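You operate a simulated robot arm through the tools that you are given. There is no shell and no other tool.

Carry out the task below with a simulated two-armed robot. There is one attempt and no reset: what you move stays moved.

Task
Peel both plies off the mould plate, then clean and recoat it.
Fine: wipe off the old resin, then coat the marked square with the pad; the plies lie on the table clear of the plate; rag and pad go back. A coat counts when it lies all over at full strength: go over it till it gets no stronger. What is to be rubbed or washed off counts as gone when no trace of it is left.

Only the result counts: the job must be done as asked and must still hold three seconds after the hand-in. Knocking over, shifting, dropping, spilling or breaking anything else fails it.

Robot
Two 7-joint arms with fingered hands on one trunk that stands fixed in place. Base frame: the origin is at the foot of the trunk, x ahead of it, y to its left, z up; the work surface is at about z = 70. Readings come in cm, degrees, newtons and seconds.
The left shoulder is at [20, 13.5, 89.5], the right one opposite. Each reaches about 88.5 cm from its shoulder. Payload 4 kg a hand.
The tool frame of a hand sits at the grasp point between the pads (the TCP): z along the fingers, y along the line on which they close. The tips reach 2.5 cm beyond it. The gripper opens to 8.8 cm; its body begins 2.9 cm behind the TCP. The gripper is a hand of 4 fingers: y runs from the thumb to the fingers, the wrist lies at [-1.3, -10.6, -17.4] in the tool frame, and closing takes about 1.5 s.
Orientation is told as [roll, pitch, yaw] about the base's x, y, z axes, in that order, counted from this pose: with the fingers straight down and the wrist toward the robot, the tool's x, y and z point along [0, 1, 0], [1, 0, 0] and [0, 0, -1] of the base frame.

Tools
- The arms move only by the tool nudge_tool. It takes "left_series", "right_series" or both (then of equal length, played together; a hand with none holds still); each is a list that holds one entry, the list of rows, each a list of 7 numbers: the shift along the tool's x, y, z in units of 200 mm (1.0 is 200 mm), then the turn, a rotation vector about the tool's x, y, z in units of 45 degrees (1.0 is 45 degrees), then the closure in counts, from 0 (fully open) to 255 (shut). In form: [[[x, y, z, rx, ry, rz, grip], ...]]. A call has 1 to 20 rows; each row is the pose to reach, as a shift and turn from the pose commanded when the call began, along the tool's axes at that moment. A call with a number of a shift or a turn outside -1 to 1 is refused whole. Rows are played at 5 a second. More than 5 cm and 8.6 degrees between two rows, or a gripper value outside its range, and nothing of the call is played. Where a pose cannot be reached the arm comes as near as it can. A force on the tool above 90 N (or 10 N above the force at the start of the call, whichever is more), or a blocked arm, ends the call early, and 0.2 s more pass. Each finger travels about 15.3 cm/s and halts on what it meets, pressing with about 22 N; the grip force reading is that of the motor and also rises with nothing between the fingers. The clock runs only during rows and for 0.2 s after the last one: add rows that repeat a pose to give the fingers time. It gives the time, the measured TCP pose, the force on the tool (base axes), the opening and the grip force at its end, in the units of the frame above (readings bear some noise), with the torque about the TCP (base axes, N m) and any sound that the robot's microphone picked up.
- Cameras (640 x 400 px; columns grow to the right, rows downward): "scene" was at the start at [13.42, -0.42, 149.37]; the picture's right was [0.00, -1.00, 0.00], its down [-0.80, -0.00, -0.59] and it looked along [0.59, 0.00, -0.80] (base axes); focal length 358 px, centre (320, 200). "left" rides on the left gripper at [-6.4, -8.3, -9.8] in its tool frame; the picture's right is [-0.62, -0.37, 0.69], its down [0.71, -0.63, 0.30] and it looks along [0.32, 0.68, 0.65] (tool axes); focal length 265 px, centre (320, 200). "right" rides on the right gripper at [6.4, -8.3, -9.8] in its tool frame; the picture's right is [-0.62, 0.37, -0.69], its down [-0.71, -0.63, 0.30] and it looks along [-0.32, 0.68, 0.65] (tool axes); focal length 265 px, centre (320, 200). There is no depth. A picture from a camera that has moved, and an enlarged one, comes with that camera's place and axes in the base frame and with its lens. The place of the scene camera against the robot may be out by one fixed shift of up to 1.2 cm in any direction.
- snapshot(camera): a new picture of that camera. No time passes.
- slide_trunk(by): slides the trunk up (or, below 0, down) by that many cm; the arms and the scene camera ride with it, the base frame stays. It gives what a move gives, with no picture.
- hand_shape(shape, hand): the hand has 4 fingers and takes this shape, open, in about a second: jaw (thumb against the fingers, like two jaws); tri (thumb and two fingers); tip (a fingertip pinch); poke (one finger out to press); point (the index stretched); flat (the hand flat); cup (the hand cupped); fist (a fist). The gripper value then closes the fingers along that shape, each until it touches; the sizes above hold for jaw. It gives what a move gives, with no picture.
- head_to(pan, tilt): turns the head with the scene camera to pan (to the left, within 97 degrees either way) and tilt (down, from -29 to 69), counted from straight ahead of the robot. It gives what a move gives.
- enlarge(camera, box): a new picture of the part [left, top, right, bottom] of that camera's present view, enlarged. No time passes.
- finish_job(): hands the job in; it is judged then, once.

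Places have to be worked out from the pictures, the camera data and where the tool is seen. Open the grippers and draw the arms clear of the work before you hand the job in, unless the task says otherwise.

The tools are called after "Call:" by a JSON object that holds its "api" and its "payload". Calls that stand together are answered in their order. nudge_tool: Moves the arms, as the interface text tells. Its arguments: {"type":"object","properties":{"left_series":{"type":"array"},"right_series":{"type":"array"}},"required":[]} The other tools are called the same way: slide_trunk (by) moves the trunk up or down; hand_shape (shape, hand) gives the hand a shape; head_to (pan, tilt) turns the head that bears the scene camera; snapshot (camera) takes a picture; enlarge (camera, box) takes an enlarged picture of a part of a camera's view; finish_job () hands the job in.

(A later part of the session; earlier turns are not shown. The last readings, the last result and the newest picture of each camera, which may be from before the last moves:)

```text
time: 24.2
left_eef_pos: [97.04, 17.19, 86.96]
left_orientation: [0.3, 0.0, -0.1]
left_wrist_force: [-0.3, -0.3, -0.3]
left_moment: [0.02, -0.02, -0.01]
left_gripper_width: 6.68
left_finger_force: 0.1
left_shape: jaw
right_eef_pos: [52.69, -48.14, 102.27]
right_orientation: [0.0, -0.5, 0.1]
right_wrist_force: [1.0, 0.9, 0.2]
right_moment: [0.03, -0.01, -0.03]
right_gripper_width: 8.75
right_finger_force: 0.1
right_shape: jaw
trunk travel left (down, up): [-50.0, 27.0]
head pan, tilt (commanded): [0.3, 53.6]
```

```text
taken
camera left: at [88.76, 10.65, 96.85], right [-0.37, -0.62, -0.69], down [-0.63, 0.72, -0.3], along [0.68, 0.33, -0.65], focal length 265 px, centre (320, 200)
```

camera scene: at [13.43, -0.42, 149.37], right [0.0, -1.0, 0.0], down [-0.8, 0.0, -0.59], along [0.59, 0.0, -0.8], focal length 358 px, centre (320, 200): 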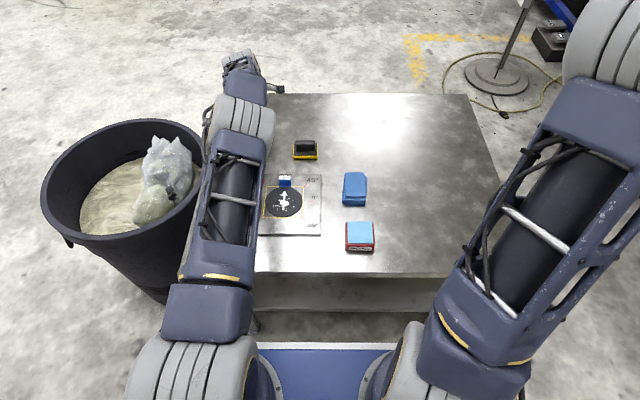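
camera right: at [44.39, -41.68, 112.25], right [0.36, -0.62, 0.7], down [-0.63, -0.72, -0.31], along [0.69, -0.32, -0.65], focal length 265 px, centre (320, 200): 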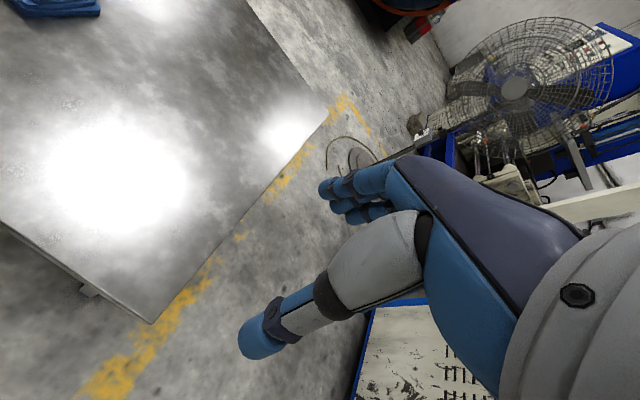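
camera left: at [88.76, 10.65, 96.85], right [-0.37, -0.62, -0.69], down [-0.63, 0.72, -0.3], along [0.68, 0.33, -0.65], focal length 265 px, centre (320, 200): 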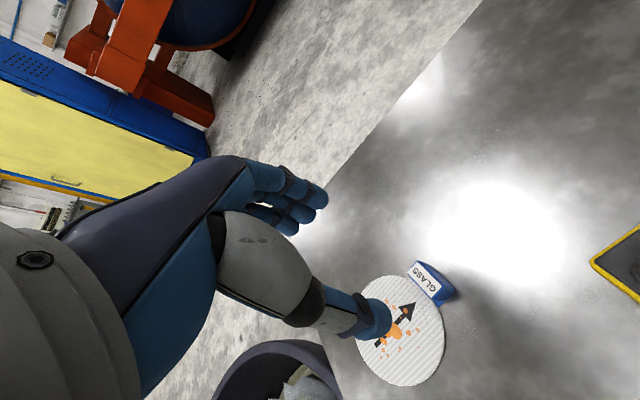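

The glass ply lies flat on the table at the far left. Next I return toward the carbon tab while yawing the hand so the jaw will close across its length (along y); first half of the move.

Call:
{"api": "nudge_tool", "payload": {"left_series": [[[0, -0.16, 0, 0, 0, 0.16, 60], [0, -0.33, 0, 0, 0, 0.33, 60], [0, -0.5, 0, 0, 0, 0.5, 60], [0, -0.67, 0, 0, 0, 0.67, 60], [0, -0.84, 0, 0, 0, 0.84, 60], [0, -0.98, 0, 0, 0, 1.0, 60], [0, -0.98, 0, 0, 0, 1.0, 60]]]}}

Call:
{"api": "snapshot", "payload": {"camera": "scene"}}

Call:
{"api": "snapshot", "payload": {"camera": "left"}}

```text
time: 25.8
left_eef_pos: [77.23, 17.06, 86.91]
left_orientation: [0.2, 0.3, -45.3]
left_wrist_force: [-1.0, 0.8, -0.6]
left_moment: [0.0, -0.01, 0.01]
left_gripper_width: 6.68
left_finger_force: 0.0
left_shape: jaw
right_eef_pos: [52.87, -48.2, 102.53]
right_orientation: [-0.1, -0.5, 0.1]
right_wrist_force: [0.2, 0.5, -0.3]
right_moment: [-0.01, 0.01, 0.01]
right_gripper_width: 8.78
right_finger_force: 0.1
right_shape: jaw
trunk travel left (down, up): [-50.0, 27.0]
head pan, tilt (commanded): [0.3, 53.6]
```

```text
taken
camera scene: at [13.43, -0.42, 149.37], right [0.0, -1.0, 0.0], down [-0.8, 0.0, -0.59], along [0.59, 0.0, -0.8], focal length 358 px, centre (320, 200)
```

scene: 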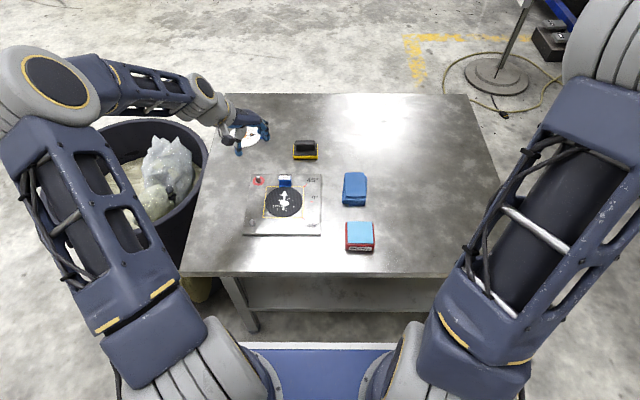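

```text
taken
camera left: at [66.91, 18.35, 96.87], right [-0.7, -0.17, -0.69], down [0.06, 0.95, -0.3], along [0.71, -0.25, -0.66], focal length 265 px, centre (320, 200)
```

left: 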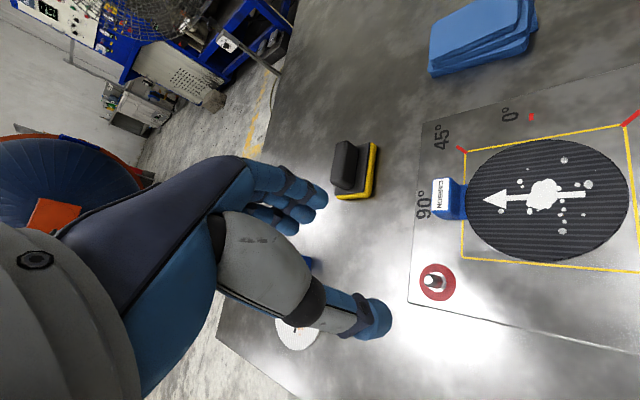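

Yawing brought the left elbow outward and gave a clear view. Completing the yaw and moving over the CARBON tab at z about 87.

Call:
{"api": "nudge_tool", "payload": {"left_series": [[[-0.04, 0.04, 0, 0, 0, 0.16, 60], [-0.08, 0.08, 0, 0, 0, 0.33, 60], [-0.12, 0.12, 0, 0, 0, 0.5, 60], [-0.16, 0.16, 0, 0, 0, 0.67, 60], [-0.2, 0.2, 0, 0, 0, 0.84, 60], [-0.24, 0.2475, 0, 0, 0, 1.0, 60], [-0.24, 0.2475, 0, 0, 0, 1.0, 60]]]}}

Call:
{"api": "snapshot", "payload": {"camera": "scene"}}

Call:
{"api": "snapshot", "payload": {"camera": "left"}}

Call:
{"api": "enlarge", "payload": {"camera": "left", "box": [330, 180, 530, 320]}}

```text
time: 27.4
left_eef_pos: [77.43, 10.16, 86.78]
left_orientation: [-0.1, 0.3, -90.1]
left_wrist_force: [-0.5, 0.5, 0.3]
left_moment: [0.01, 0.03, 0.03]
left_gripper_width: 6.73
left_finger_force: 0.1
left_shape: jaw
right_eef_pos: [52.92, -48.25, 102.41]
right_orientation: [0.0, -0.5, 0.2]
right_wrist_force: [-0.5, -1.4, -0.5]
right_moment: [0.01, 0.0, 0.0]
right_gripper_width: 8.78
right_finger_force: 0.0
right_shape: jaw
trunk travel left (down, up): [-50.0, 27.0]
head pan, tilt (commanded): [0.3, 53.6]
```

```text
taken
camera scene: at [13.43, -0.42, 149.37], right [0.0, -1.0, 0.0], down [-0.8, 0.0, -0.59], along [0.59, 0.0, -0.8], focal length 358 px, centre (320, 200)
```

scene: 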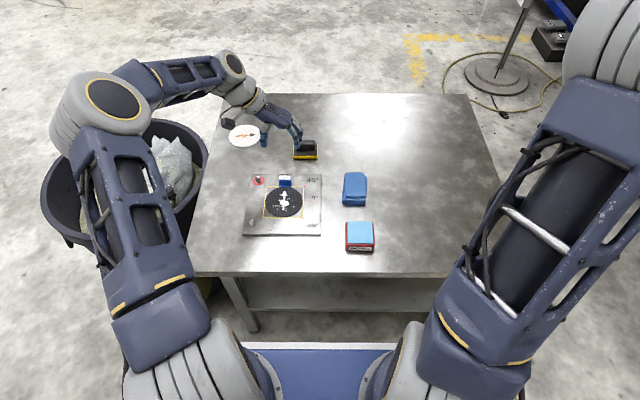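

```text
taken
camera left: at [71.15, 18.43, 96.89], right [-0.62, 0.37, -0.69], down [0.72, 0.63, -0.3], along [0.32, -0.68, -0.66], focal length 265 px, centre (320, 200)
```

left: 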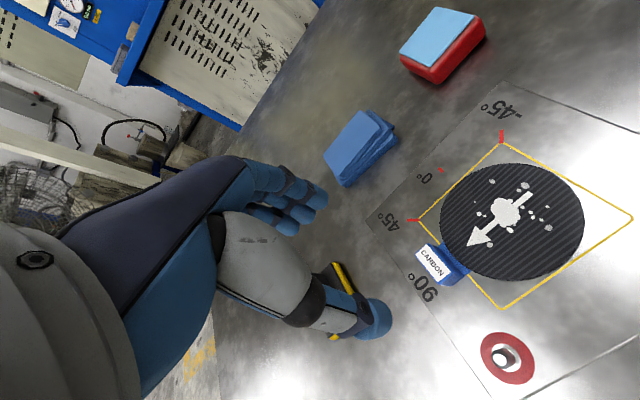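

```text
2.86 times, centred on (430, 250) of left
camera zoom: at [71.15, 18.43, 96.89], right [-0.62, 0.37, -0.69], down [0.72, 0.63, -0.3], along [0.32, -0.68, -0.66], focal length 758 px, centre (6, 57)
```

zoom: 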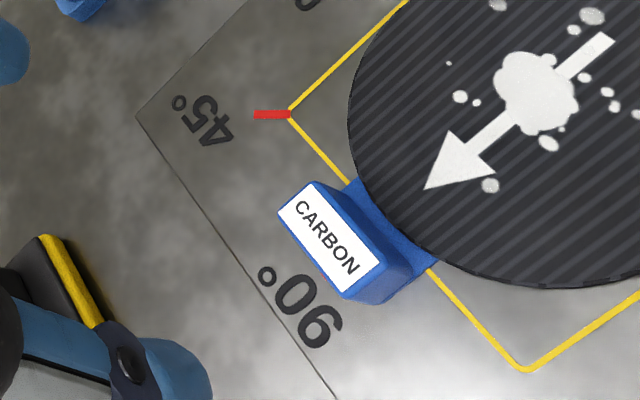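

The CARBON block measures to x 75.5–77.0, y 8.4–11.5. Descending with thumb and fingers straddling it along y.

Call:
{"api": "nudge_tool", "payload": {"left_series": [[[-0.01, 0.005, 0.2, 0, 0, 0, 60], [-0.02, 0.01, 0.4, 0, 0, 0, 60], [-0.022, 0.0105, 0.52, 0, 0, 0, 60], [-0.022, 0.0105, 0.6, 0, 0, 0, 60], [-0.022, 0.0105, 0.625, 0, 0, 0, 60], [-0.022, 0.0105, 0.625, 0, 0, 0, 60]]]}}

Call:
{"api": "snapshot", "payload": {"camera": "left"}}

Call:
{"api": "enlarge", "payload": {"camera": "scene", "box": [230, 110, 350, 240]}}

```text
time: 28.8
left_eef_pos: [77.03, 9.97, 74.37]
left_orientation: [-0.1, 0.4, -90.2]
left_wrist_force: [0.2, -0.4, -0.6]
left_moment: [0.0, -0.05, 0.0]
left_gripper_width: 6.71
left_finger_force: 0.1
left_shape: jaw
right_eef_pos: [52.82, -48.16, 102.4]
right_orientation: [0.0, -0.5, 0.2]
right_wrist_force: [-0.2, -1.0, 0.2]
right_moment: [-0.01, -0.03, 0.01]
right_gripper_width: 8.78
right_finger_force: 0.0
right_shape: jaw
trunk travel left (down, up): [-50.0, 27.0]
head pan, tilt (commanded): [0.3, 53.6]
```

```text
taken
camera left: at [70.67, 18.25, 84.37], right [-0.62, 0.37, -0.69], down [0.71, 0.63, -0.3], along [0.32, -0.68, -0.66], focal length 265 px, centre (320, 200)
```

left: 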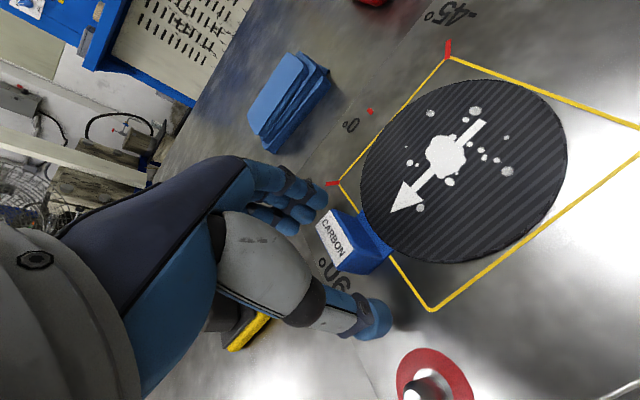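

```text
3.08 times, centred on (290, 175) of scene
camera zoom: at [13.43, -0.42, 149.37], right [0.0, -1.0, 0.0], down [-0.8, 0.0, -0.59], along [0.59, 0.0, -0.8], focal length 1102 px, centre (412, 277)
```

zoom: 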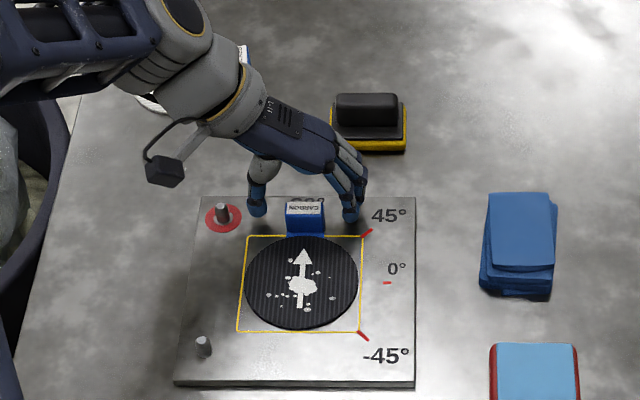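

The hand straddles the tab; I shift 3 mm toward the robot to centre on the block, and close slowly.

Call:
{"api": "nudge_tool", "payload": {"left_series": [[[-0.015, 0, 0, 0, 0, 0, 70], [-0.015, 0, 0, 0, 0, 0, 120], [-0.015, 0, 0, 0, 0, 0, 150], [-0.015, 0, 0, 0, 0, 0, 170], [-0.015, 0, 0, 0, 0, 0, 190], [-0.015, 0, 0, 0, 0, 0, 220], [-0.015, 0, 0, 0, 0, 0, 255], [-0.015, 0, 0, 0, 0, 0, 255], [-0.015, 0, 0, 0, 0, 0, 255], [-0.015, 0, 0, 0, 0, 0, 255]]]}}

Call:
{"api": "enlarge", "payload": {"camera": "left", "box": [240, 120, 480, 320]}}

```text
time: 31.0
left_eef_pos: [76.82, 10.05, 74.21]
left_orientation: [0.0, 0.3, -90.1]
left_wrist_force: [0.2, 0.8, -0.5]
left_moment: [-0.03, 0.01, 0.06]
left_gripper_width: 2.38
left_finger_force: 22.0
left_shape: jaw
right_eef_pos: [52.77, -48.09, 102.35]
right_orientation: [0.0, -0.5, 0.2]
right_wrist_force: [0.3, 0.5, -0.1]
right_moment: [0.0, -0.02, 0.04]
right_gripper_width: 8.77
right_finger_force: 0.1
right_shape: jaw
trunk travel left (down, up): [-50.0, 27.0]
head pan, tilt (commanded): [0.3, 53.6]
```

```text
2.00 times, centred on (360, 220) of left
camera zoom: at [70.37, 18.26, 84.4], right [-0.62, 0.37, -0.69], down [0.71, 0.63, -0.3], along [0.32, -0.68, -0.66], focal length 531 px, centre (240, 160)
```

zoom: 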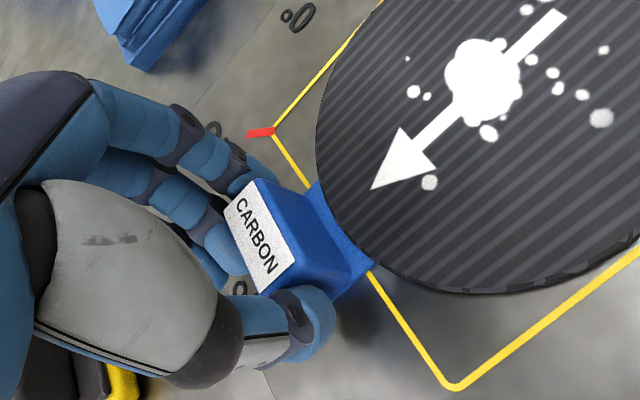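

Gripped at 2.4 cm with 22 N. Lifting gently in small steps.

Call:
{"api": "nudge_tool", "payload": {"left_series": [[[0, 0, -0.01, 0, 0, 0, 255], [0, 0, -0.02, 0, 0, 0, 255], [0, 0, -0.035, 0, 0, 0, 255], [0, 0, -0.05, 0, 0, 0, 255], [0, 0, -0.065, 0, 0, 0, 255], [0, 0, -0.065, 0, 0, 0, 255]]]}}

Call:
{"api": "snapshot", "payload": {"camera": "left"}}

Call:
{"api": "enlarge", "payload": {"camera": "scene", "box": [230, 110, 350, 240]}}

```text
time: 32.4
left_eef_pos: [76.73, 10.06, 75.76]
left_orientation: [-0.2, 0.3, -90.1]
left_wrist_force: [-0.1, 0.1, -0.6]
left_moment: [0.03, -0.04, -0.01]
left_gripper_width: 2.34
left_finger_force: 21.9
left_shape: jaw
right_eef_pos: [52.91, -48.11, 102.38]
right_orientation: [0.0, -0.6, 0.1]
right_wrist_force: [0.1, -0.3, 0.9]
right_moment: [0.01, -0.01, -0.02]
right_gripper_width: 8.74
right_finger_force: 0.0
right_shape: jaw
trunk travel left (down, up): [-50.0, 27.0]
head pan, tilt (commanded): [0.3, 53.6]
```

```text
taken
camera left: at [70.35, 18.29, 85.71], right [-0.62, 0.37, -0.69], down [0.71, 0.63, -0.3], along [0.32, -0.68, -0.66], focal length 265 px, centre (320, 200)
```

left: 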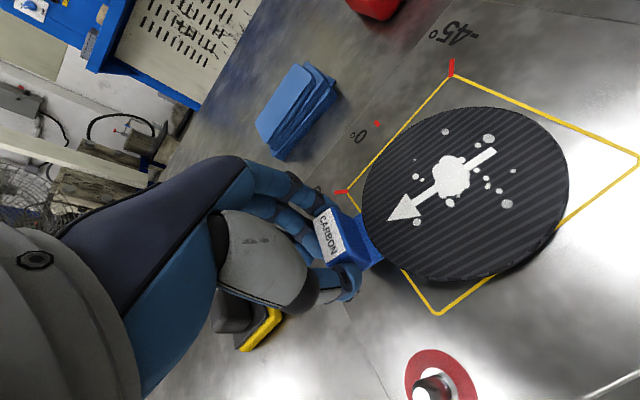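

```text
3.08 times, centred on (290, 175) of scene
camera zoom: at [13.43, -0.42, 149.37], right [0.0, -1.0, 0.0], down [-0.8, 0.0, -0.59], along [0.59, 0.0, -0.8], focal length 1102 px, centre (412, 277)
```

zoom: 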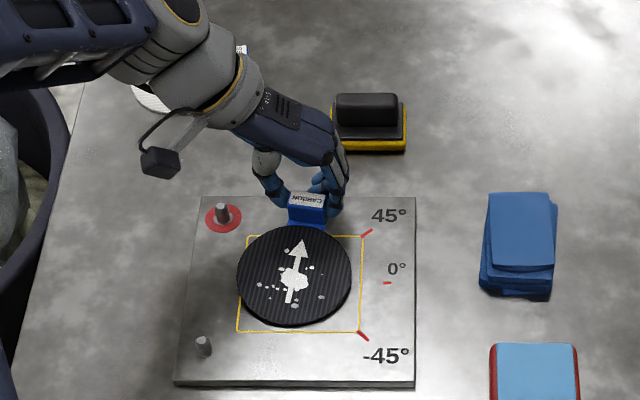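

The carbon ply lifts freely. Raising it to clear the pin, then I'll carry it left of the plate.

Call:
{"api": "nudge_tool", "payload": {"left_series": [[[0, 0, -0.12, 0, 0, 0, 255], [0, 0, -0.26, 0, 0, 0, 255], [0, 0, -0.4, 0, 0, 0, 255], [0, 0, -0.5, 0, 0, 0, 255], [0, 0, -0.5, 0, 0, 0, 255]]]}}

Call:
{"api": "enlarge", "payload": {"camera": "scene", "box": [170, 80, 350, 290]}}

Call:
{"api": "snapshot", "payload": {"camera": "left"}}

```text
time: 33.6
left_eef_pos: [76.72, 9.96, 85.77]
left_orientation: [-0.1, 0.4, -90.0]
left_wrist_force: [-0.4, -0.5, 0.4]
left_moment: [0.02, 0.01, -0.02]
left_gripper_width: 2.33
left_finger_force: 21.9
left_shape: jaw
right_eef_pos: [52.8, -48.22, 102.37]
right_orientation: [0.0, -0.5, 0.1]
right_wrist_force: [0.8, -0.8, 0.6]
right_moment: [0.0, 0.0, 0.0]
right_gripper_width: 8.78
right_finger_force: 0.1
right_shape: jaw
trunk travel left (down, up): [-50.0, 27.0]
head pan, tilt (commanded): [0.3, 53.6]
```

```text
1.90 times, centred on (260, 185) of scene
camera zoom: at [13.43, -0.42, 149.37], right [0.0, -1.0, 0.0], down [-0.8, 0.0, -0.59], along [0.59, 0.0, -0.8], focal length 682 px, centre (434, 229)
```

zoom: 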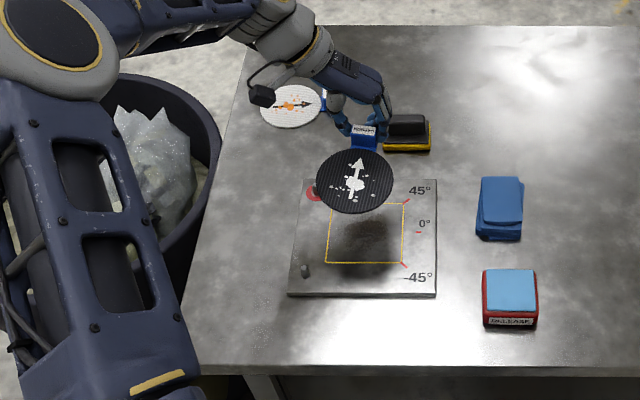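

```text
taken
camera left: at [70.39, 18.22, 95.75], right [-0.62, 0.37, -0.69], down [0.71, 0.63, -0.3], along [0.32, -0.68, -0.66], focal length 265 px, centre (320, 200)
```

left: 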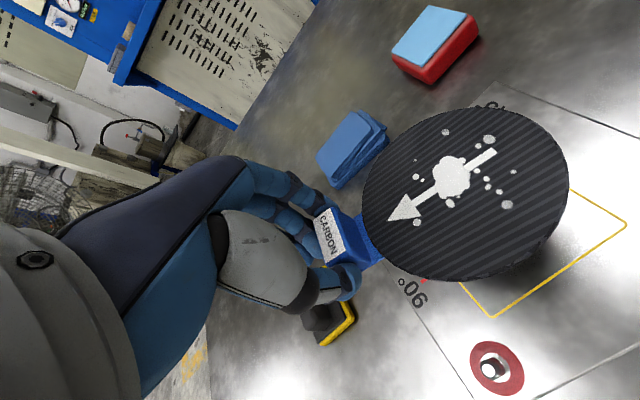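

The plate is now bare under the hand. Carrying the carbon ply left so its disc centre lies near y = 26.7, midway between plate and table edge.

Call:
{"api": "nudge_tool", "payload": {"left_series": [[[0, -0.16, 0, 0, 0, 0, 255], [0, -0.34, 0, 0, 0, 0, 255], [0, -0.52, 0, 0, 0, 0, 255], [0, -0.68, 0, 0, 0, 0, 255], [0, -0.785, 0, 0, 0, 0, 255], [0, -0.785, 0, 0, 0, 0, 255]]]}}

Call:
{"api": "enlarge", "payload": {"camera": "scene", "box": [170, 80, 350, 290]}}

Call:
{"api": "snapshot", "payload": {"camera": "left"}}

```text
time: 35.0
left_eef_pos: [76.71, 25.9, 85.83]
left_orientation: [-0.1, 0.3, -90.1]
left_wrist_force: [0.6, -0.1, 0.0]
left_moment: [0.03, -0.09, 0.0]
left_gripper_width: 2.32
left_finger_force: 21.7
left_shape: jaw
right_eef_pos: [52.87, -48.03, 102.48]
right_orientation: [0.0, -0.5, 0.2]
right_wrist_force: [0.5, 0.2, 0.2]
right_moment: [-0.01, 0.01, 0.01]
right_gripper_width: 8.78
right_finger_force: 0.1
right_shape: jaw
trunk travel left (down, up): [-50.0, 27.0]
head pan, tilt (commanded): [0.3, 53.6]
```

```text
1.90 times, centred on (260, 185) of scene
camera zoom: at [13.43, -0.42, 149.37], right [0.0, -1.0, 0.0], down [-0.8, 0.0, -0.59], along [0.59, 0.0, -0.8], focal length 682 px, centre (434, 229)
```

zoom: 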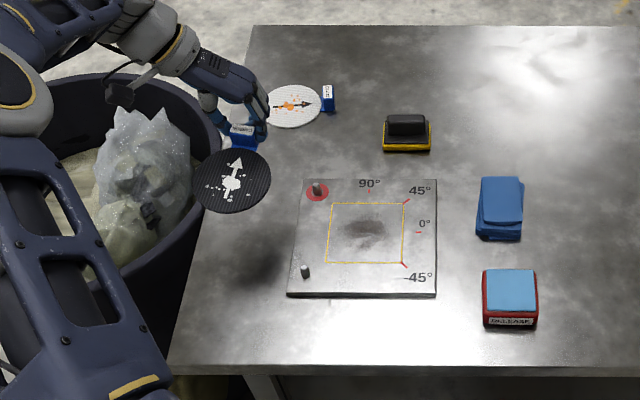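

```text
taken
camera left: at [70.34, 34.0, 95.83], right [-0.62, 0.37, -0.69], down [0.71, 0.63, -0.3], along [0.32, -0.68, -0.66], focal length 265 px, centre (320, 200)
```

left: 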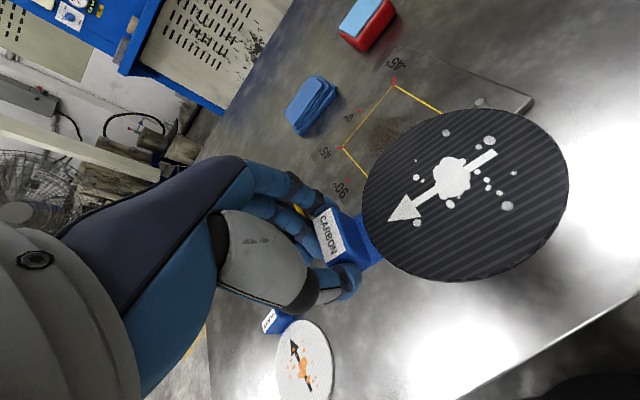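

Disc sits midway between plate edge (y≈19.8) and table edge (y≈33.9). Lowering to just above the table.

Call:
{"api": "nudge_tool", "payload": {"left_series": [[[0, 0, 0.2, 0, 0, 0, 255], [0, 0, 0.38, 0, 0, 0, 255], [0, 0, 0.5, 0, 0, 0, 255], [0, 0, 0.57, 0, 0, 0, 255], [0, 0, 0.6, 0, 0, 0, 255], [0, 0, 0.61, 0, 0, 0, 255], [0, 0, 0.61, 0, 0, 0, 255]]]}}

Call:
{"api": "snapshot", "payload": {"camera": "left"}}

Call:
{"api": "enlarge", "payload": {"camera": "scene", "box": [170, 100, 290, 260]}}

```text
time: 36.6
left_eef_pos: [76.61, 25.59, 73.45]
left_orientation: [0.0, 0.4, -90.1]
left_wrist_force: [-0.2, 0.2, 0.1]
left_moment: [-0.04, 0.06, 0.02]
left_gripper_width: 2.33
left_finger_force: 22.1
left_shape: jaw
right_eef_pos: [52.91, -48.24, 102.5]
right_orientation: [-0.1, -0.5, 0.1]
right_wrist_force: [0.5, 0.1, -0.4]
right_moment: [0.0, 0.04, -0.03]
right_gripper_width: 8.78
right_finger_force: 0.0
right_shape: jaw
trunk travel left (down, up): [-50.0, 27.0]
head pan, tilt (commanded): [0.3, 53.6]
```

```text
taken
camera left: at [70.37, 33.97, 83.53], right [-0.62, 0.37, -0.69], down [0.71, 0.63, -0.3], along [0.32, -0.68, -0.66], focal length 265 px, centre (320, 200)
```

left: 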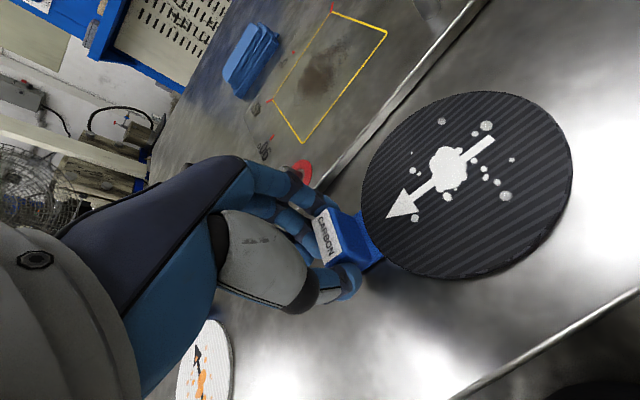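

```text
2.50 times, centred on (230, 180) of scene
camera zoom: at [13.43, -0.42, 149.37], right [0.0, -1.0, 0.0], down [-0.8, 0.0, -0.59], along [0.59, 0.0, -0.8], focal length 895 px, centre (545, 250)
```

zoom: 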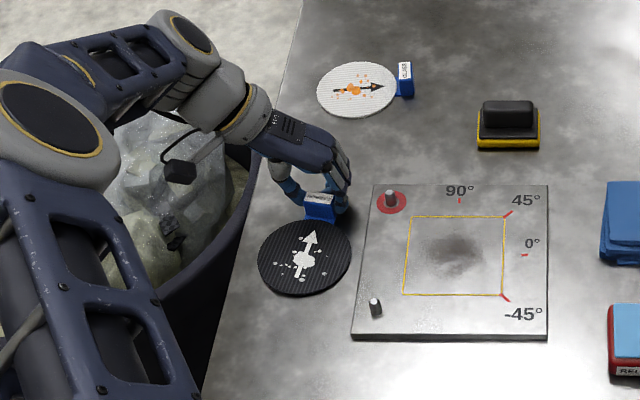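

Clear on both sides. Lowering the last few millimetres until contact.

Call:
{"api": "nudge_tool", "payload": {"left_series": [[[0, 0, 0.005, 0, 0, 0, 255], [0, 0, 0.01, 0, 0, 0, 255], [0, 0, 0.015, 0, 0, 0, 255], [0, 0, 0.02, 0, 0, 0, 255], [0, 0, 0.02, 0, 0, 0, 255]]]}}

Call:
{"api": "snapshot", "payload": {"camera": "left"}}

```text
time: 37.8
left_eef_pos: [76.89, 25.74, 73.27]
left_orientation: [0.1, 0.4, -90.0]
left_wrist_force: [-0.7, 0.4, 11.9]
left_moment: [-0.14, 0.09, -0.01]
left_gripper_width: 2.32
left_finger_force: 22.1
left_shape: jaw
right_eef_pos: [52.77, -48.17, 102.42]
right_orientation: [0.0, -0.5, 0.1]
right_wrist_force: [-0.3, 0.5, 0.4]
right_moment: [0.02, -0.03, 0.0]
right_gripper_width: 8.75
right_finger_force: 0.0
right_shape: jaw
trunk travel left (down, up): [-50.0, 27.0]
head pan, tilt (commanded): [0.3, 53.6]
```

```text
taken
camera left: at [70.35, 33.99, 83.25], right [-0.62, 0.37, -0.69], down [0.71, 0.63, -0.3], along [0.32, -0.68, -0.66], focal length 265 px, centre (320, 200)
```

left: 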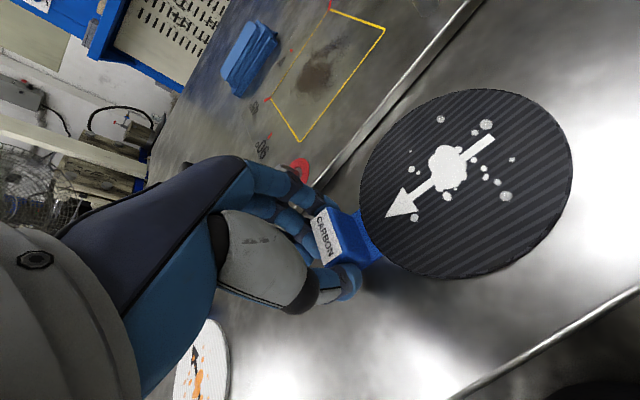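

Ply rests on the table. Opening only moderately (fingers are near the plate edge) and rising straight up.

Call:
{"api": "nudge_tool", "payload": {"left_series": [[[0, 0, -0.003, 0, 0, 0, 200], [0, 0, -0.005, 0, 0, 0, 150], [0, 0, -0.005, 0, 0, 0, 120], [0, 0, -0.005, 0, 0, 0, 115], [0, 0, -0.005, 0, 0, 0, 115], [0, 0, -0.1, 0, 0, 0, 115], [0, 0, -0.25, 0, 0, 0, 115], [0, 0, -0.45, 0, 0, 0, 80], [0, 0, -0.65, 0, 0, 0, 40], [0, 0, -0.8, 0, 0, 0, 0], [0, 0, -0.8, 0, 0, 0, 0]]]}}

Call:
{"api": "snapshot", "payload": {"camera": "left"}}

Call:
{"api": "snapshot", "payload": {"camera": "scene"}}

Call:
{"api": "enlarge", "payload": {"camera": "scene", "box": [230, 160, 340, 245]}}

```text
time: 40.2
left_eef_pos: [76.77, 25.65, 89.29]
left_orientation: [-0.1, 0.3, -90.0]
left_wrist_force: [-0.9, 0.2, 0.1]
left_moment: [0.0, 0.0, -0.02]
left_gripper_width: 8.77
left_finger_force: 0.1
left_shape: jaw
right_eef_pos: [52.76, -48.1, 102.42]
right_orientation: [0.0, -0.5, 0.1]
right_wrist_force: [0.4, -0.1, -0.7]
right_moment: [-0.01, 0.01, 0.0]
right_gripper_width: 8.75
right_finger_force: 0.0
right_shape: jaw
trunk travel left (down, up): [-50.0, 27.0]
head pan, tilt (commanded): [0.3, 53.6]
```

```text
taken
camera left: at [70.39, 33.92, 99.24], right [-0.62, 0.37, -0.69], down [0.71, 0.63, -0.3], along [0.32, -0.68, -0.66], focal length 265 px, centre (320, 200)
```

left: 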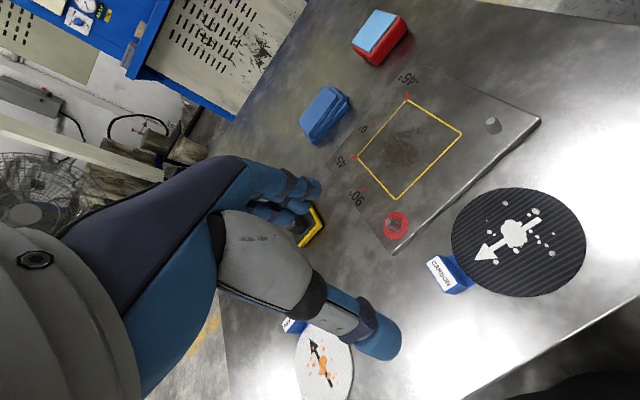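

```text
taken
camera scene: at [13.43, -0.42, 149.37], right [0.0, -1.0, 0.0], down [-0.8, 0.0, -0.59], along [0.59, 0.0, -0.8], focal length 358 px, centre (320, 200)
```

scene: 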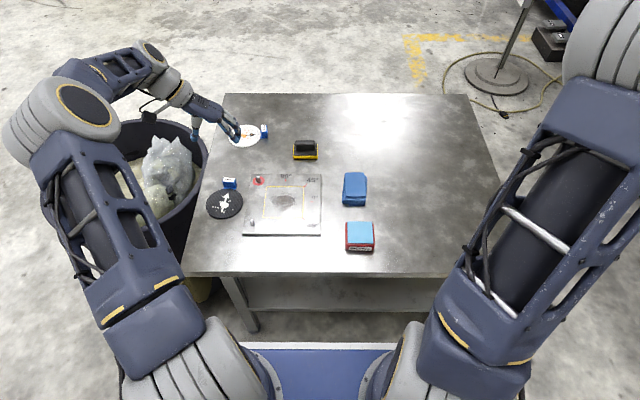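

```text
4.71 times, centred on (285, 202) of scene
camera zoom: at [13.43, -0.42, 149.37], right [0.0, -1.0, 0.0], down [-0.8, 0.0, -0.59], along [0.59, 0.0, -0.8], focal length 1685 px, centre (485, 188)
```

zoom: 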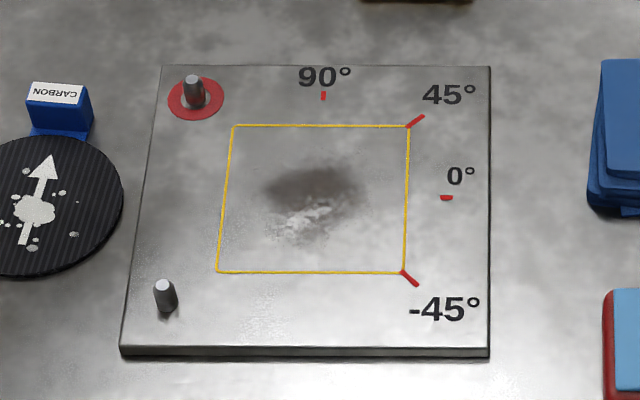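

Both plies are off; a dark/light resin blotch shows in the middle of the yellow square. Now I move the left hand (still yawed) across toward the rag, in two hops, watching the elbow.

Call:
{"api": "nudge_tool", "payload": {"left_series": [[[0, 0.2, 0, 0, 0, 0, 0], [0, 0.4, 0, 0, 0, 0, 0], [0, 0.6, 0, 0, 0, 0, 0], [0, 0.8, 0, 0, 0, 0, 0], [0, 1.0, 0, 0, 0, 0, 0], [0, 1.0, 0, 0, 0, 0, 0]]]}}

Call:
{"api": "nudge_tool", "payload": {"left_series": [[[-0.02, 0.2, 0, 0, 0, 0, 0], [-0.04, 0.4, 0, 0, 0, 0, 0], [-0.06, 0.6, 0, 0, 0, 0, 0], [-0.06, 0.76, 0, 0, 0, 0, 0], [-0.06, 0.76, 0, 0, 0, 0, 0]]]}}

Call:
{"api": "snapshot", "payload": {"camera": "left"}}

Call:
{"api": "snapshot", "payload": {"camera": "scene"}}

```text
time: 41.6
left_eef_pos: [76.67, 5.8, 89.06]
left_orientation: [-0.1, 0.3, -90.0]
left_wrist_force: [0.4, -0.4, 0.1]
left_moment: [0.0, -0.02, -0.02]
left_gripper_width: 8.8
left_finger_force: 0.0
left_shape: jaw
right_eef_pos: [52.99, -48.11, 102.37]
right_orientation: [0.0, -0.5, 0.2]
right_wrist_force: [0.1, -0.4, -0.3]
right_moment: [-0.01, -0.01, -0.04]
right_gripper_width: 8.76
right_finger_force: 0.1
right_shape: jaw
trunk travel left (down, up): [-50.0, 27.0]
head pan, tilt (commanded): [0.3, 53.6]
```

```text
time: 42.8
left_eef_pos: [75.77, -9.58, 89.11]
left_orientation: [-0.1, 0.3, -90.0]
left_wrist_force: [-0.1, 0.0, 0.6]
left_moment: [-0.01, -0.01, 0.0]
left_gripper_width: 8.77
left_finger_force: 0.1
left_shape: jaw
right_eef_pos: [52.86, -48.11, 102.31]
right_orientation: [0.1, -0.4, 0.1]
right_wrist_force: [0.8, 0.1, -0.2]
right_moment: [0.01, -0.04, 0.01]
right_gripper_width: 8.78
right_finger_force: 0.0
right_shape: jaw
trunk travel left (down, up): [-50.0, 27.0]
head pan, tilt (commanded): [0.3, 53.6]
```

```text
taken
camera left: at [69.21, -1.32, 99.13], right [-0.62, 0.37, -0.69], down [0.71, 0.63, -0.3], along [0.32, -0.68, -0.66], focal length 265 px, centre (320, 200)
```

left: 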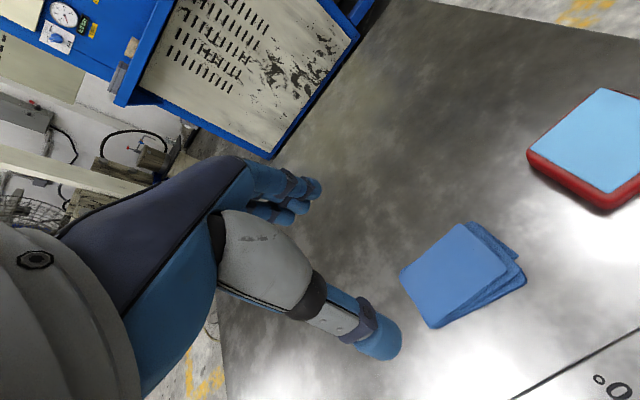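

```text
taken
camera scene: at [13.43, -0.42, 149.37], right [0.0, -1.0, 0.0], down [-0.8, 0.0, -0.59], along [0.59, 0.0, -0.8], focal length 358 px, centre (320, 200)
```

scene: 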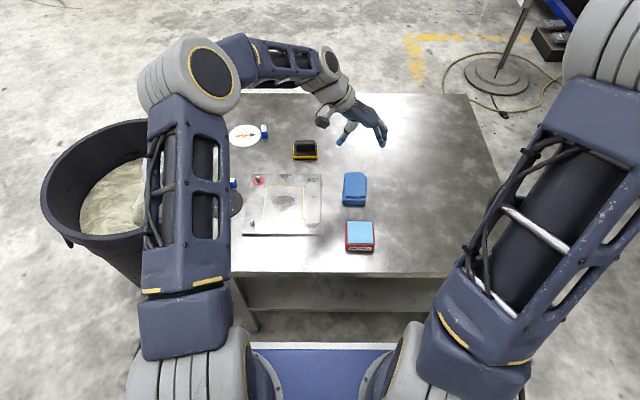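

The elbow stays well clear with this yaw. Enlarging the rag from both cameras to measure it.

Call:
{"api": "enlarge", "payload": {"camera": "left", "box": [380, 200, 560, 350]}}

Call:
{"api": "enlarge", "payload": {"camera": "scene", "box": [325, 160, 385, 215]}}

```text
2.67 times, centred on (470, 275) of left
camera zoom: at [69.21, -1.32, 99.13], right [-0.62, 0.37, -0.69], down [0.71, 0.63, -0.3], along [0.32, -0.68, -0.66], focal length 708 px, centre (-80, 0)
```

zoom: 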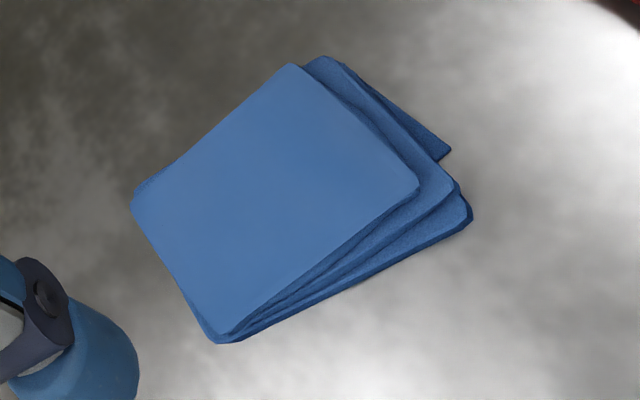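

```text
7.27 times, centred on (355, 188) of scene
camera zoom: at [13.43, -0.42, 149.37], right [0.0, -1.0, 0.0], down [-0.8, 0.0, -0.59], along [0.59, 0.0, -0.8], focal length 2604 px, centre (66, 291)
```

zoom: 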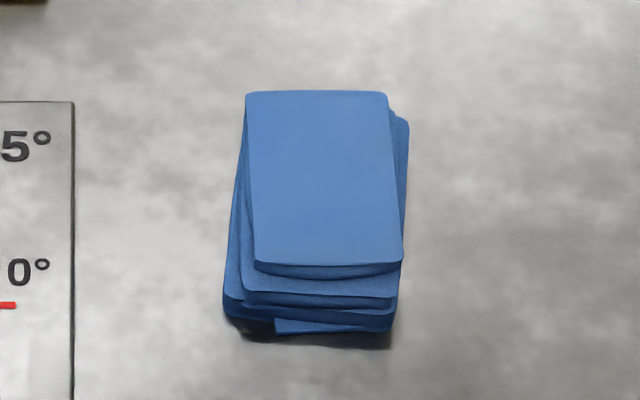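

Rag: about x 69.5–79, y −12.9 to −6.5, some 2 cm thick, centre (74.5, −9.7). Lowering fully open jaws over it, first to z ≈ 76.

Call:
{"api": "nudge_tool", "payload": {"left_series": [[[-0.03, 0.003, 0.2, 0, 0, 0, 0], [-0.06, 0.006, 0.4, 0, 0, 0, 0], [-0.06, 0.006, 0.55, 0, 0, 0, 0], [-0.06, 0.006, 0.65, 0, 0, 0, 0], [-0.06, 0.006, 0.65, 0, 0, 0, 0]]]}}

Call:
{"api": "snapshot", "payload": {"camera": "left"}}

Call:
{"api": "enlarge", "payload": {"camera": "scene", "box": [300, 130, 400, 220]}}

```text
time: 44.0
left_eef_pos: [74.37, -9.8, 76.08]
left_orientation: [-0.1, 0.3, -90.0]
left_wrist_force: [-0.3, 0.3, 0.1]
left_moment: [0.04, 0.03, 0.0]
left_gripper_width: 8.8
left_finger_force: 0.0
left_shape: jaw
right_eef_pos: [52.89, -48.09, 102.44]
right_orientation: [0.0, -0.5, 0.2]
right_wrist_force: [0.5, -0.4, 0.2]
right_moment: [0.0, 0.0, 0.02]
right_gripper_width: 8.78
right_finger_force: 0.1
right_shape: jaw
trunk travel left (down, up): [-50.0, 27.0]
head pan, tilt (commanded): [0.3, 53.6]
```

```text
taken
camera left: at [67.93, -1.43, 85.97], right [-0.62, 0.37, -0.69], down [0.71, 0.63, -0.3], along [0.32, -0.68, -0.66], focal length 265 px, centre (320, 200)
```

left: 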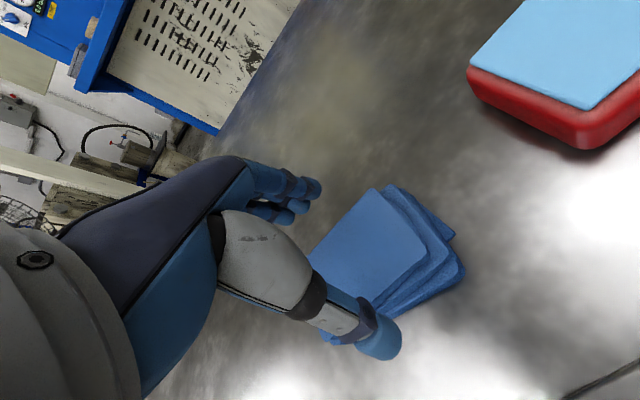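

```text
4.44 times, centred on (350, 175) of scene
camera zoom: at [13.43, -0.42, 149.37], right [0.0, -1.0, 0.0], down [-0.8, 0.0, -0.59], along [0.59, 0.0, -0.8], focal length 1591 px, centre (187, 311)
```

zoom: 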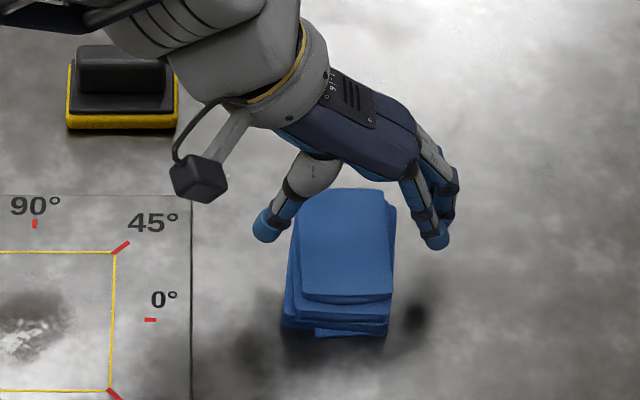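

Thumb and fingers are on either side of the rag. Lowering to z ≈ 73.1 (tips about 0.6 cm above the table).

Call:
{"api": "nudge_tool", "payload": {"left_series": [[[0, 0, 0.06, 0, 0, 0, 0], [0, 0, 0.11, 0, 0, 0, 0], [0, 0, 0.14, 0, 0, 0, 0], [0, 0, 0.15, 0, 0, 0, 0], [0, 0, 0.15, 0, 0, 0, 0]]]}}

Call:
{"api": "snapshot", "payload": {"camera": "left"}}

Call:
{"api": "enlarge", "payload": {"camera": "scene", "box": [300, 130, 400, 220]}}

```text
time: 45.2
left_eef_pos: [74.31, -9.62, 72.93]
left_orientation: [-0.1, 0.3, -90.0]
left_wrist_force: [-0.1, 0.3, -0.5]
left_moment: [0.01, 0.05, -0.01]
left_gripper_width: 8.78
left_finger_force: 0.0
left_shape: jaw
right_eef_pos: [52.81, -48.14, 102.51]
right_orientation: [0.0, -0.5, 0.1]
right_wrist_force: [-0.3, 0.6, 0.2]
right_moment: [0.01, -0.02, 0.0]
right_gripper_width: 8.76
right_finger_force: 0.1
right_shape: jaw
trunk travel left (down, up): [-50.0, 27.0]
head pan, tilt (commanded): [0.3, 53.6]
```

```text
taken
camera left: at [67.92, -1.35, 82.97], right [-0.62, 0.37, -0.69], down [0.71, 0.63, -0.3], along [0.32, -0.68, -0.66], focal length 265 px, centre (320, 200)
```

left: 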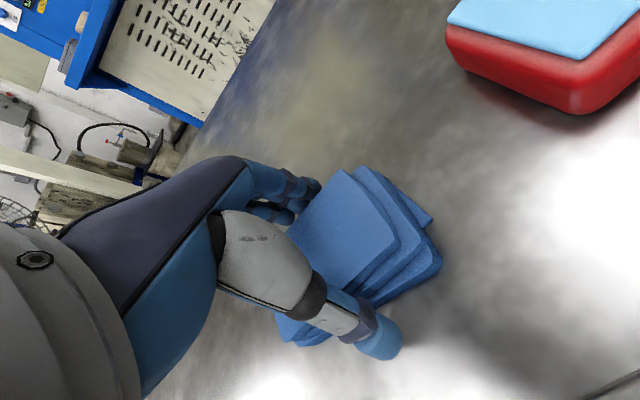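

```text
4.44 times, centred on (350, 175) of scene
camera zoom: at [13.43, -0.42, 149.37], right [0.0, -1.0, 0.0], down [-0.8, 0.0, -0.59], along [0.59, 0.0, -0.8], focal length 1591 px, centre (187, 311)
```

zoom: 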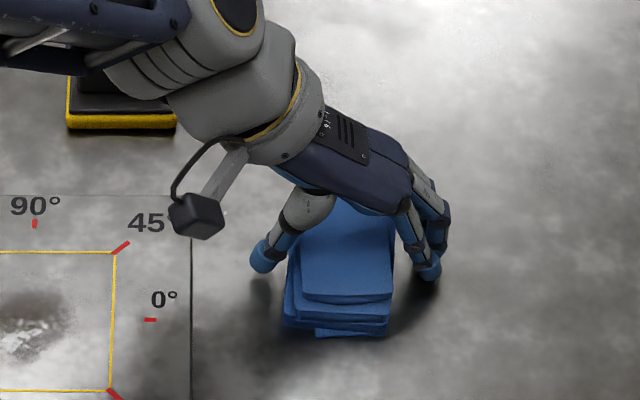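

Well centred. Closing the jaw on the rag gradually.

Call:
{"api": "nudge_tool", "payload": {"left_series": [[[0, 0, 0, 0, 0, 0, 40], [0, 0, 0, 0, 0, 0, 60], [0, 0, 0, 0, 0, 0, 80], [0, 0, 0, 0, 0, 0, 100], [0, 0, 0, 0, 0, 0, 130], [0, 0, 0, 0, 0, 0, 180], [0, 0, 0, 0, 0, 0, 255], [0, 0, 0, 0, 0, 0, 255], [0, 0, 0, 0, 0, 0, 255]]]}}

Call:
{"api": "snapshot", "payload": {"camera": "left"}}

Call:
{"api": "enlarge", "payload": {"camera": "scene", "box": [300, 130, 400, 220]}}

```text
time: 47.2
left_eef_pos: [74.26, -9.56, 72.87]
left_orientation: [0.0, 0.3, -90.0]
left_wrist_force: [-0.1, 0.5, 0.5]
left_moment: [0.01, 0.01, -0.04]
left_gripper_width: 5.26
left_finger_force: 22.2
left_shape: jaw
right_eef_pos: [52.98, -48.1, 102.43]
right_orientation: [0.0, -0.6, 0.0]
right_wrist_force: [-1.0, -0.3, 0.0]
right_moment: [-0.02, 0.0, -0.02]
right_gripper_width: 8.75
right_finger_force: 0.1
right_shape: jaw
trunk travel left (down, up): [-50.0, 27.0]
head pan, tilt (commanded): [0.3, 53.6]
```

```text
taken
camera left: at [67.91, -1.35, 82.98], right [-0.62, 0.37, -0.69], down [0.71, 0.63, -0.3], along [0.32, -0.68, -0.66], focal length 265 px, centre (320, 200)
```

left: 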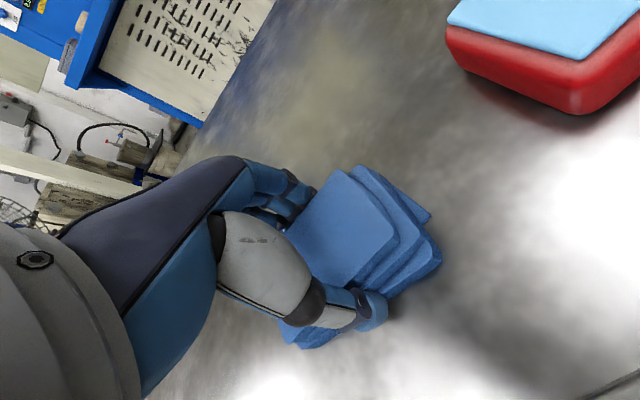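

```text
4.44 times, centred on (350, 175) of scene
camera zoom: at [13.43, -0.42, 149.37], right [0.0, -1.0, 0.0], down [-0.8, 0.0, -0.59], along [0.59, 0.0, -0.8], focal length 1591 px, centre (187, 311)
```

zoom: 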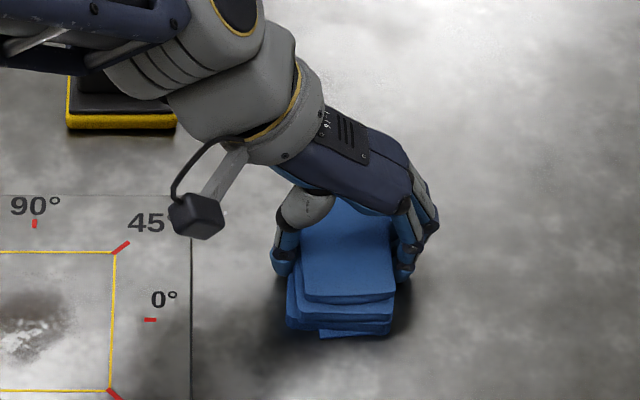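

Rag gripped (5.3 cm, 22 N) at TCP (74.3, −9.6, 72.9); I note this for its return. Lifting to check it holds.

Call:
{"api": "nudge_tool", "payload": {"left_series": [[[0, 0, -0.05, 0, 0, 0, 255], [0, 0, -0.12, 0, 0, 0, 255], [0, 0, -0.25, 0, 0, 0, 255], [0, 0, -0.4, 0, 0, 0, 255], [0, 0, -0.4, 0, 0, 0, 255]]]}}

Call:
{"api": "snapshot", "payload": {"camera": "left"}}

Call:
{"api": "enlarge", "payload": {"camera": "scene", "box": [240, 100, 400, 240]}}

```text
time: 48.4
left_eef_pos: [74.42, -9.67, 80.98]
left_orientation: [-0.1, 0.3, -90.1]
left_wrist_force: [0.5, -0.7, -1.6]
left_moment: [-0.01, -0.01, -0.03]
left_gripper_width: 5.26
left_finger_force: 22.1
left_shape: jaw
right_eef_pos: [52.81, -48.27, 102.31]
right_orientation: [0.0, -0.6, 0.1]
right_wrist_force: [0.0, 0.7, -0.5]
right_moment: [-0.01, 0.04, 0.03]
right_gripper_width: 8.78
right_finger_force: 0.1
right_shape: jaw
trunk travel left (down, up): [-50.0, 27.0]
head pan, tilt (commanded): [0.3, 53.6]
```

```text
taken
camera left: at [67.96, -1.35, 91.01], right [-0.62, 0.37, -0.69], down [0.71, 0.63, -0.3], along [0.32, -0.68, -0.66], focal length 265 px, centre (320, 200)
```

left: 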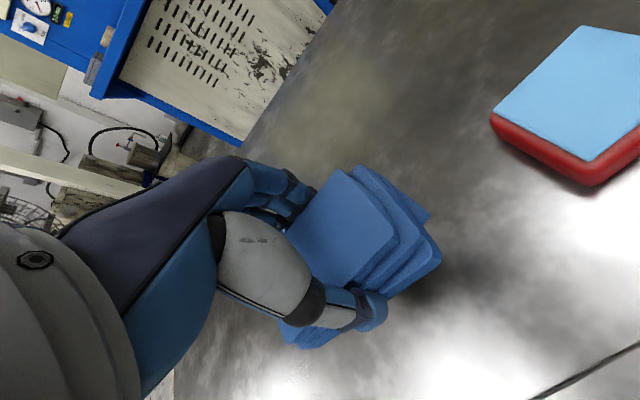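

```text
2.86 times, centred on (320, 170) of scene
camera zoom: at [13.43, -0.42, 149.37], right [0.0, -1.0, 0.0], down [-0.8, 0.0, -0.59], along [0.59, 0.0, -0.8], focal length 1023 px, centre (320, 286)
```

zoom: 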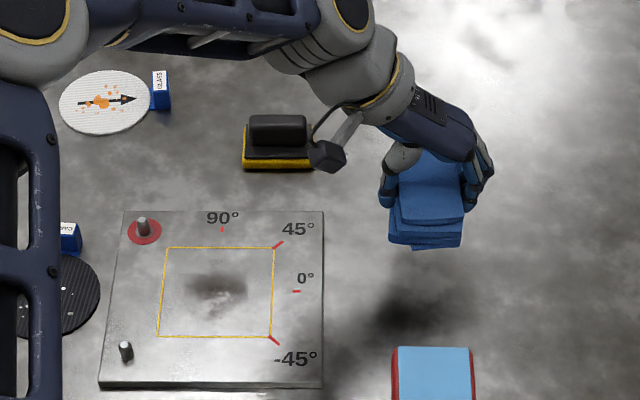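

The rag is held securely. Moving it over the plate, to the right side of the square at (69.8, 4), still raised.

Call:
{"api": "nudge_tool", "payload": {"left_series": [[[-0.02, -0.05, -0.08, 0, 0, 0, 255], [-0.09, -0.25, -0.1, 0, 0, 0, 255], [-0.16, -0.47, -0.1, 0, 0, 0, 255], [-0.23, -0.685, -0.1, 0, 0, 0, 255], [-0.23, -0.685, -0.1, 0, 0, 0, 255]]]}}

Call:
{"api": "nudge_tool", "payload": {"left_series": [[[0, 0, 0.15, 0, 0, 0, 255], [0, 0, 0.28, 0, 0, 0, 255], [0, 0, 0.37, 0, 0, 0, 255], [0, 0, 0.41, 0, 0, 0, 255], [0, 0, 0.43, 0, 0, 0, 255], [0, 0, 0.43, 0, 0, 0, 255]]]}}

Call:
{"api": "snapshot", "payload": {"camera": "left"}}

Call:
{"api": "enlarge", "payload": {"camera": "scene", "box": [220, 140, 360, 250]}}

```text
time: 49.6
left_eef_pos: [69.68, 3.95, 83.11]
left_orientation: [-0.2, 0.3, -90.0]
left_wrist_force: [0.0, -0.4, -0.3]
left_moment: [0.03, 0.04, 0.0]
left_gripper_width: 5.26
left_finger_force: 22.1
left_shape: jaw
right_eef_pos: [53.03, -48.08, 102.46]
right_orientation: [0.1, -0.5, 0.1]
right_wrist_force: [0.2, 0.5, 0.3]
right_moment: [0.0, -0.02, -0.02]
right_gripper_width: 8.8
right_finger_force: 0.0
right_shape: jaw
trunk travel left (down, up): [-50.0, 27.0]
head pan, tilt (commanded): [0.3, 53.6]
```

```text
time: 51.0
left_eef_pos: [69.68, 4.13, 74.6]
left_orientation: [-0.1, 0.3, -90.0]
left_wrist_force: [0.2, 0.2, -0.3]
left_moment: [0.03, 0.05, 0.03]
left_gripper_width: 5.22
left_finger_force: 21.9
left_shape: jaw
right_eef_pos: [52.84, -48.08, 102.55]
right_orientation: [-0.1, -0.4, 0.1]
right_wrist_force: [-0.9, -0.5, -0.3]
right_moment: [0.02, -0.01, 0.0]
right_gripper_width: 8.75
right_finger_force: 0.1
right_shape: jaw
trunk travel left (down, up): [-50.0, 27.0]
head pan, tilt (commanded): [0.3, 53.6]
```

```text
taken
camera left: at [63.34, 12.37, 84.49], right [-0.62, 0.37, -0.69], down [0.71, 0.63, -0.3], along [0.32, -0.68, -0.66], focal length 265 px, centre (320, 200)
```

left: 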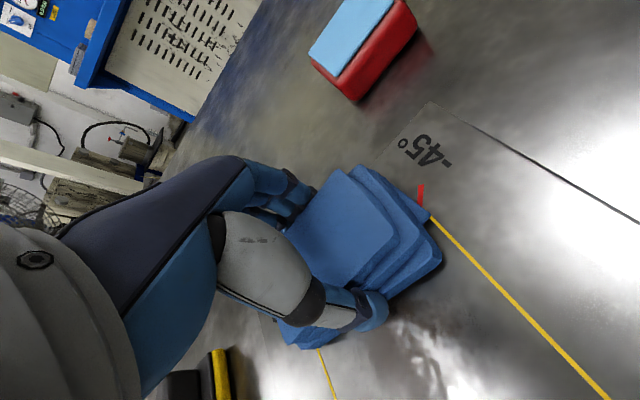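

```text
3.64 times, centred on (290, 195) of scene
camera zoom: at [13.43, -0.42, 149.37], right [0.0, -1.0, 0.0], down [-0.8, 0.0, -0.59], along [0.59, 0.0, -0.8], focal length 1302 px, centre (429, 218)
```

zoom: 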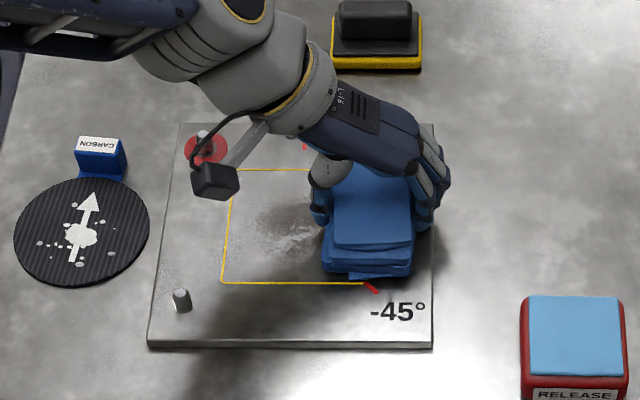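

Just above the plate. Lowering in small steps to make contact.

Call:
{"api": "nudge_tool", "payload": {"left_series": [[[0, 0, 0.01, 0, 0, 0, 255], [0, 0, 0.02, 0, 0, 0, 255], [0, 0, 0.025, 0, 0, 0, 255], [0, 0, 0.03, 0, 0, 0, 255], [0, 0, 0.03, 0, 0, 0, 255]]]}}

```text
time: 52.2
left_eef_pos: [69.68, 4.05, 73.87]
left_orientation: [0.1, 0.2, -90.0]
left_wrist_force: [-0.1, -0.3, 6.1]
left_moment: [0.04, 0.02, -0.04]
left_gripper_width: 5.23
left_finger_force: 21.9
left_shape: jaw
right_eef_pos: [52.82, -48.11, 102.47]
right_orientation: [0.0, -0.5, 0.1]
right_wrist_force: [0.3, 0.0, 0.9]
right_moment: [0.0, 0.01, 0.01]
right_gripper_width: 8.77
right_finger_force: 0.0
right_shape: jaw
trunk travel left (down, up): [-50.0, 27.0]
head pan, tilt (commanded): [0.3, 53.6]
```

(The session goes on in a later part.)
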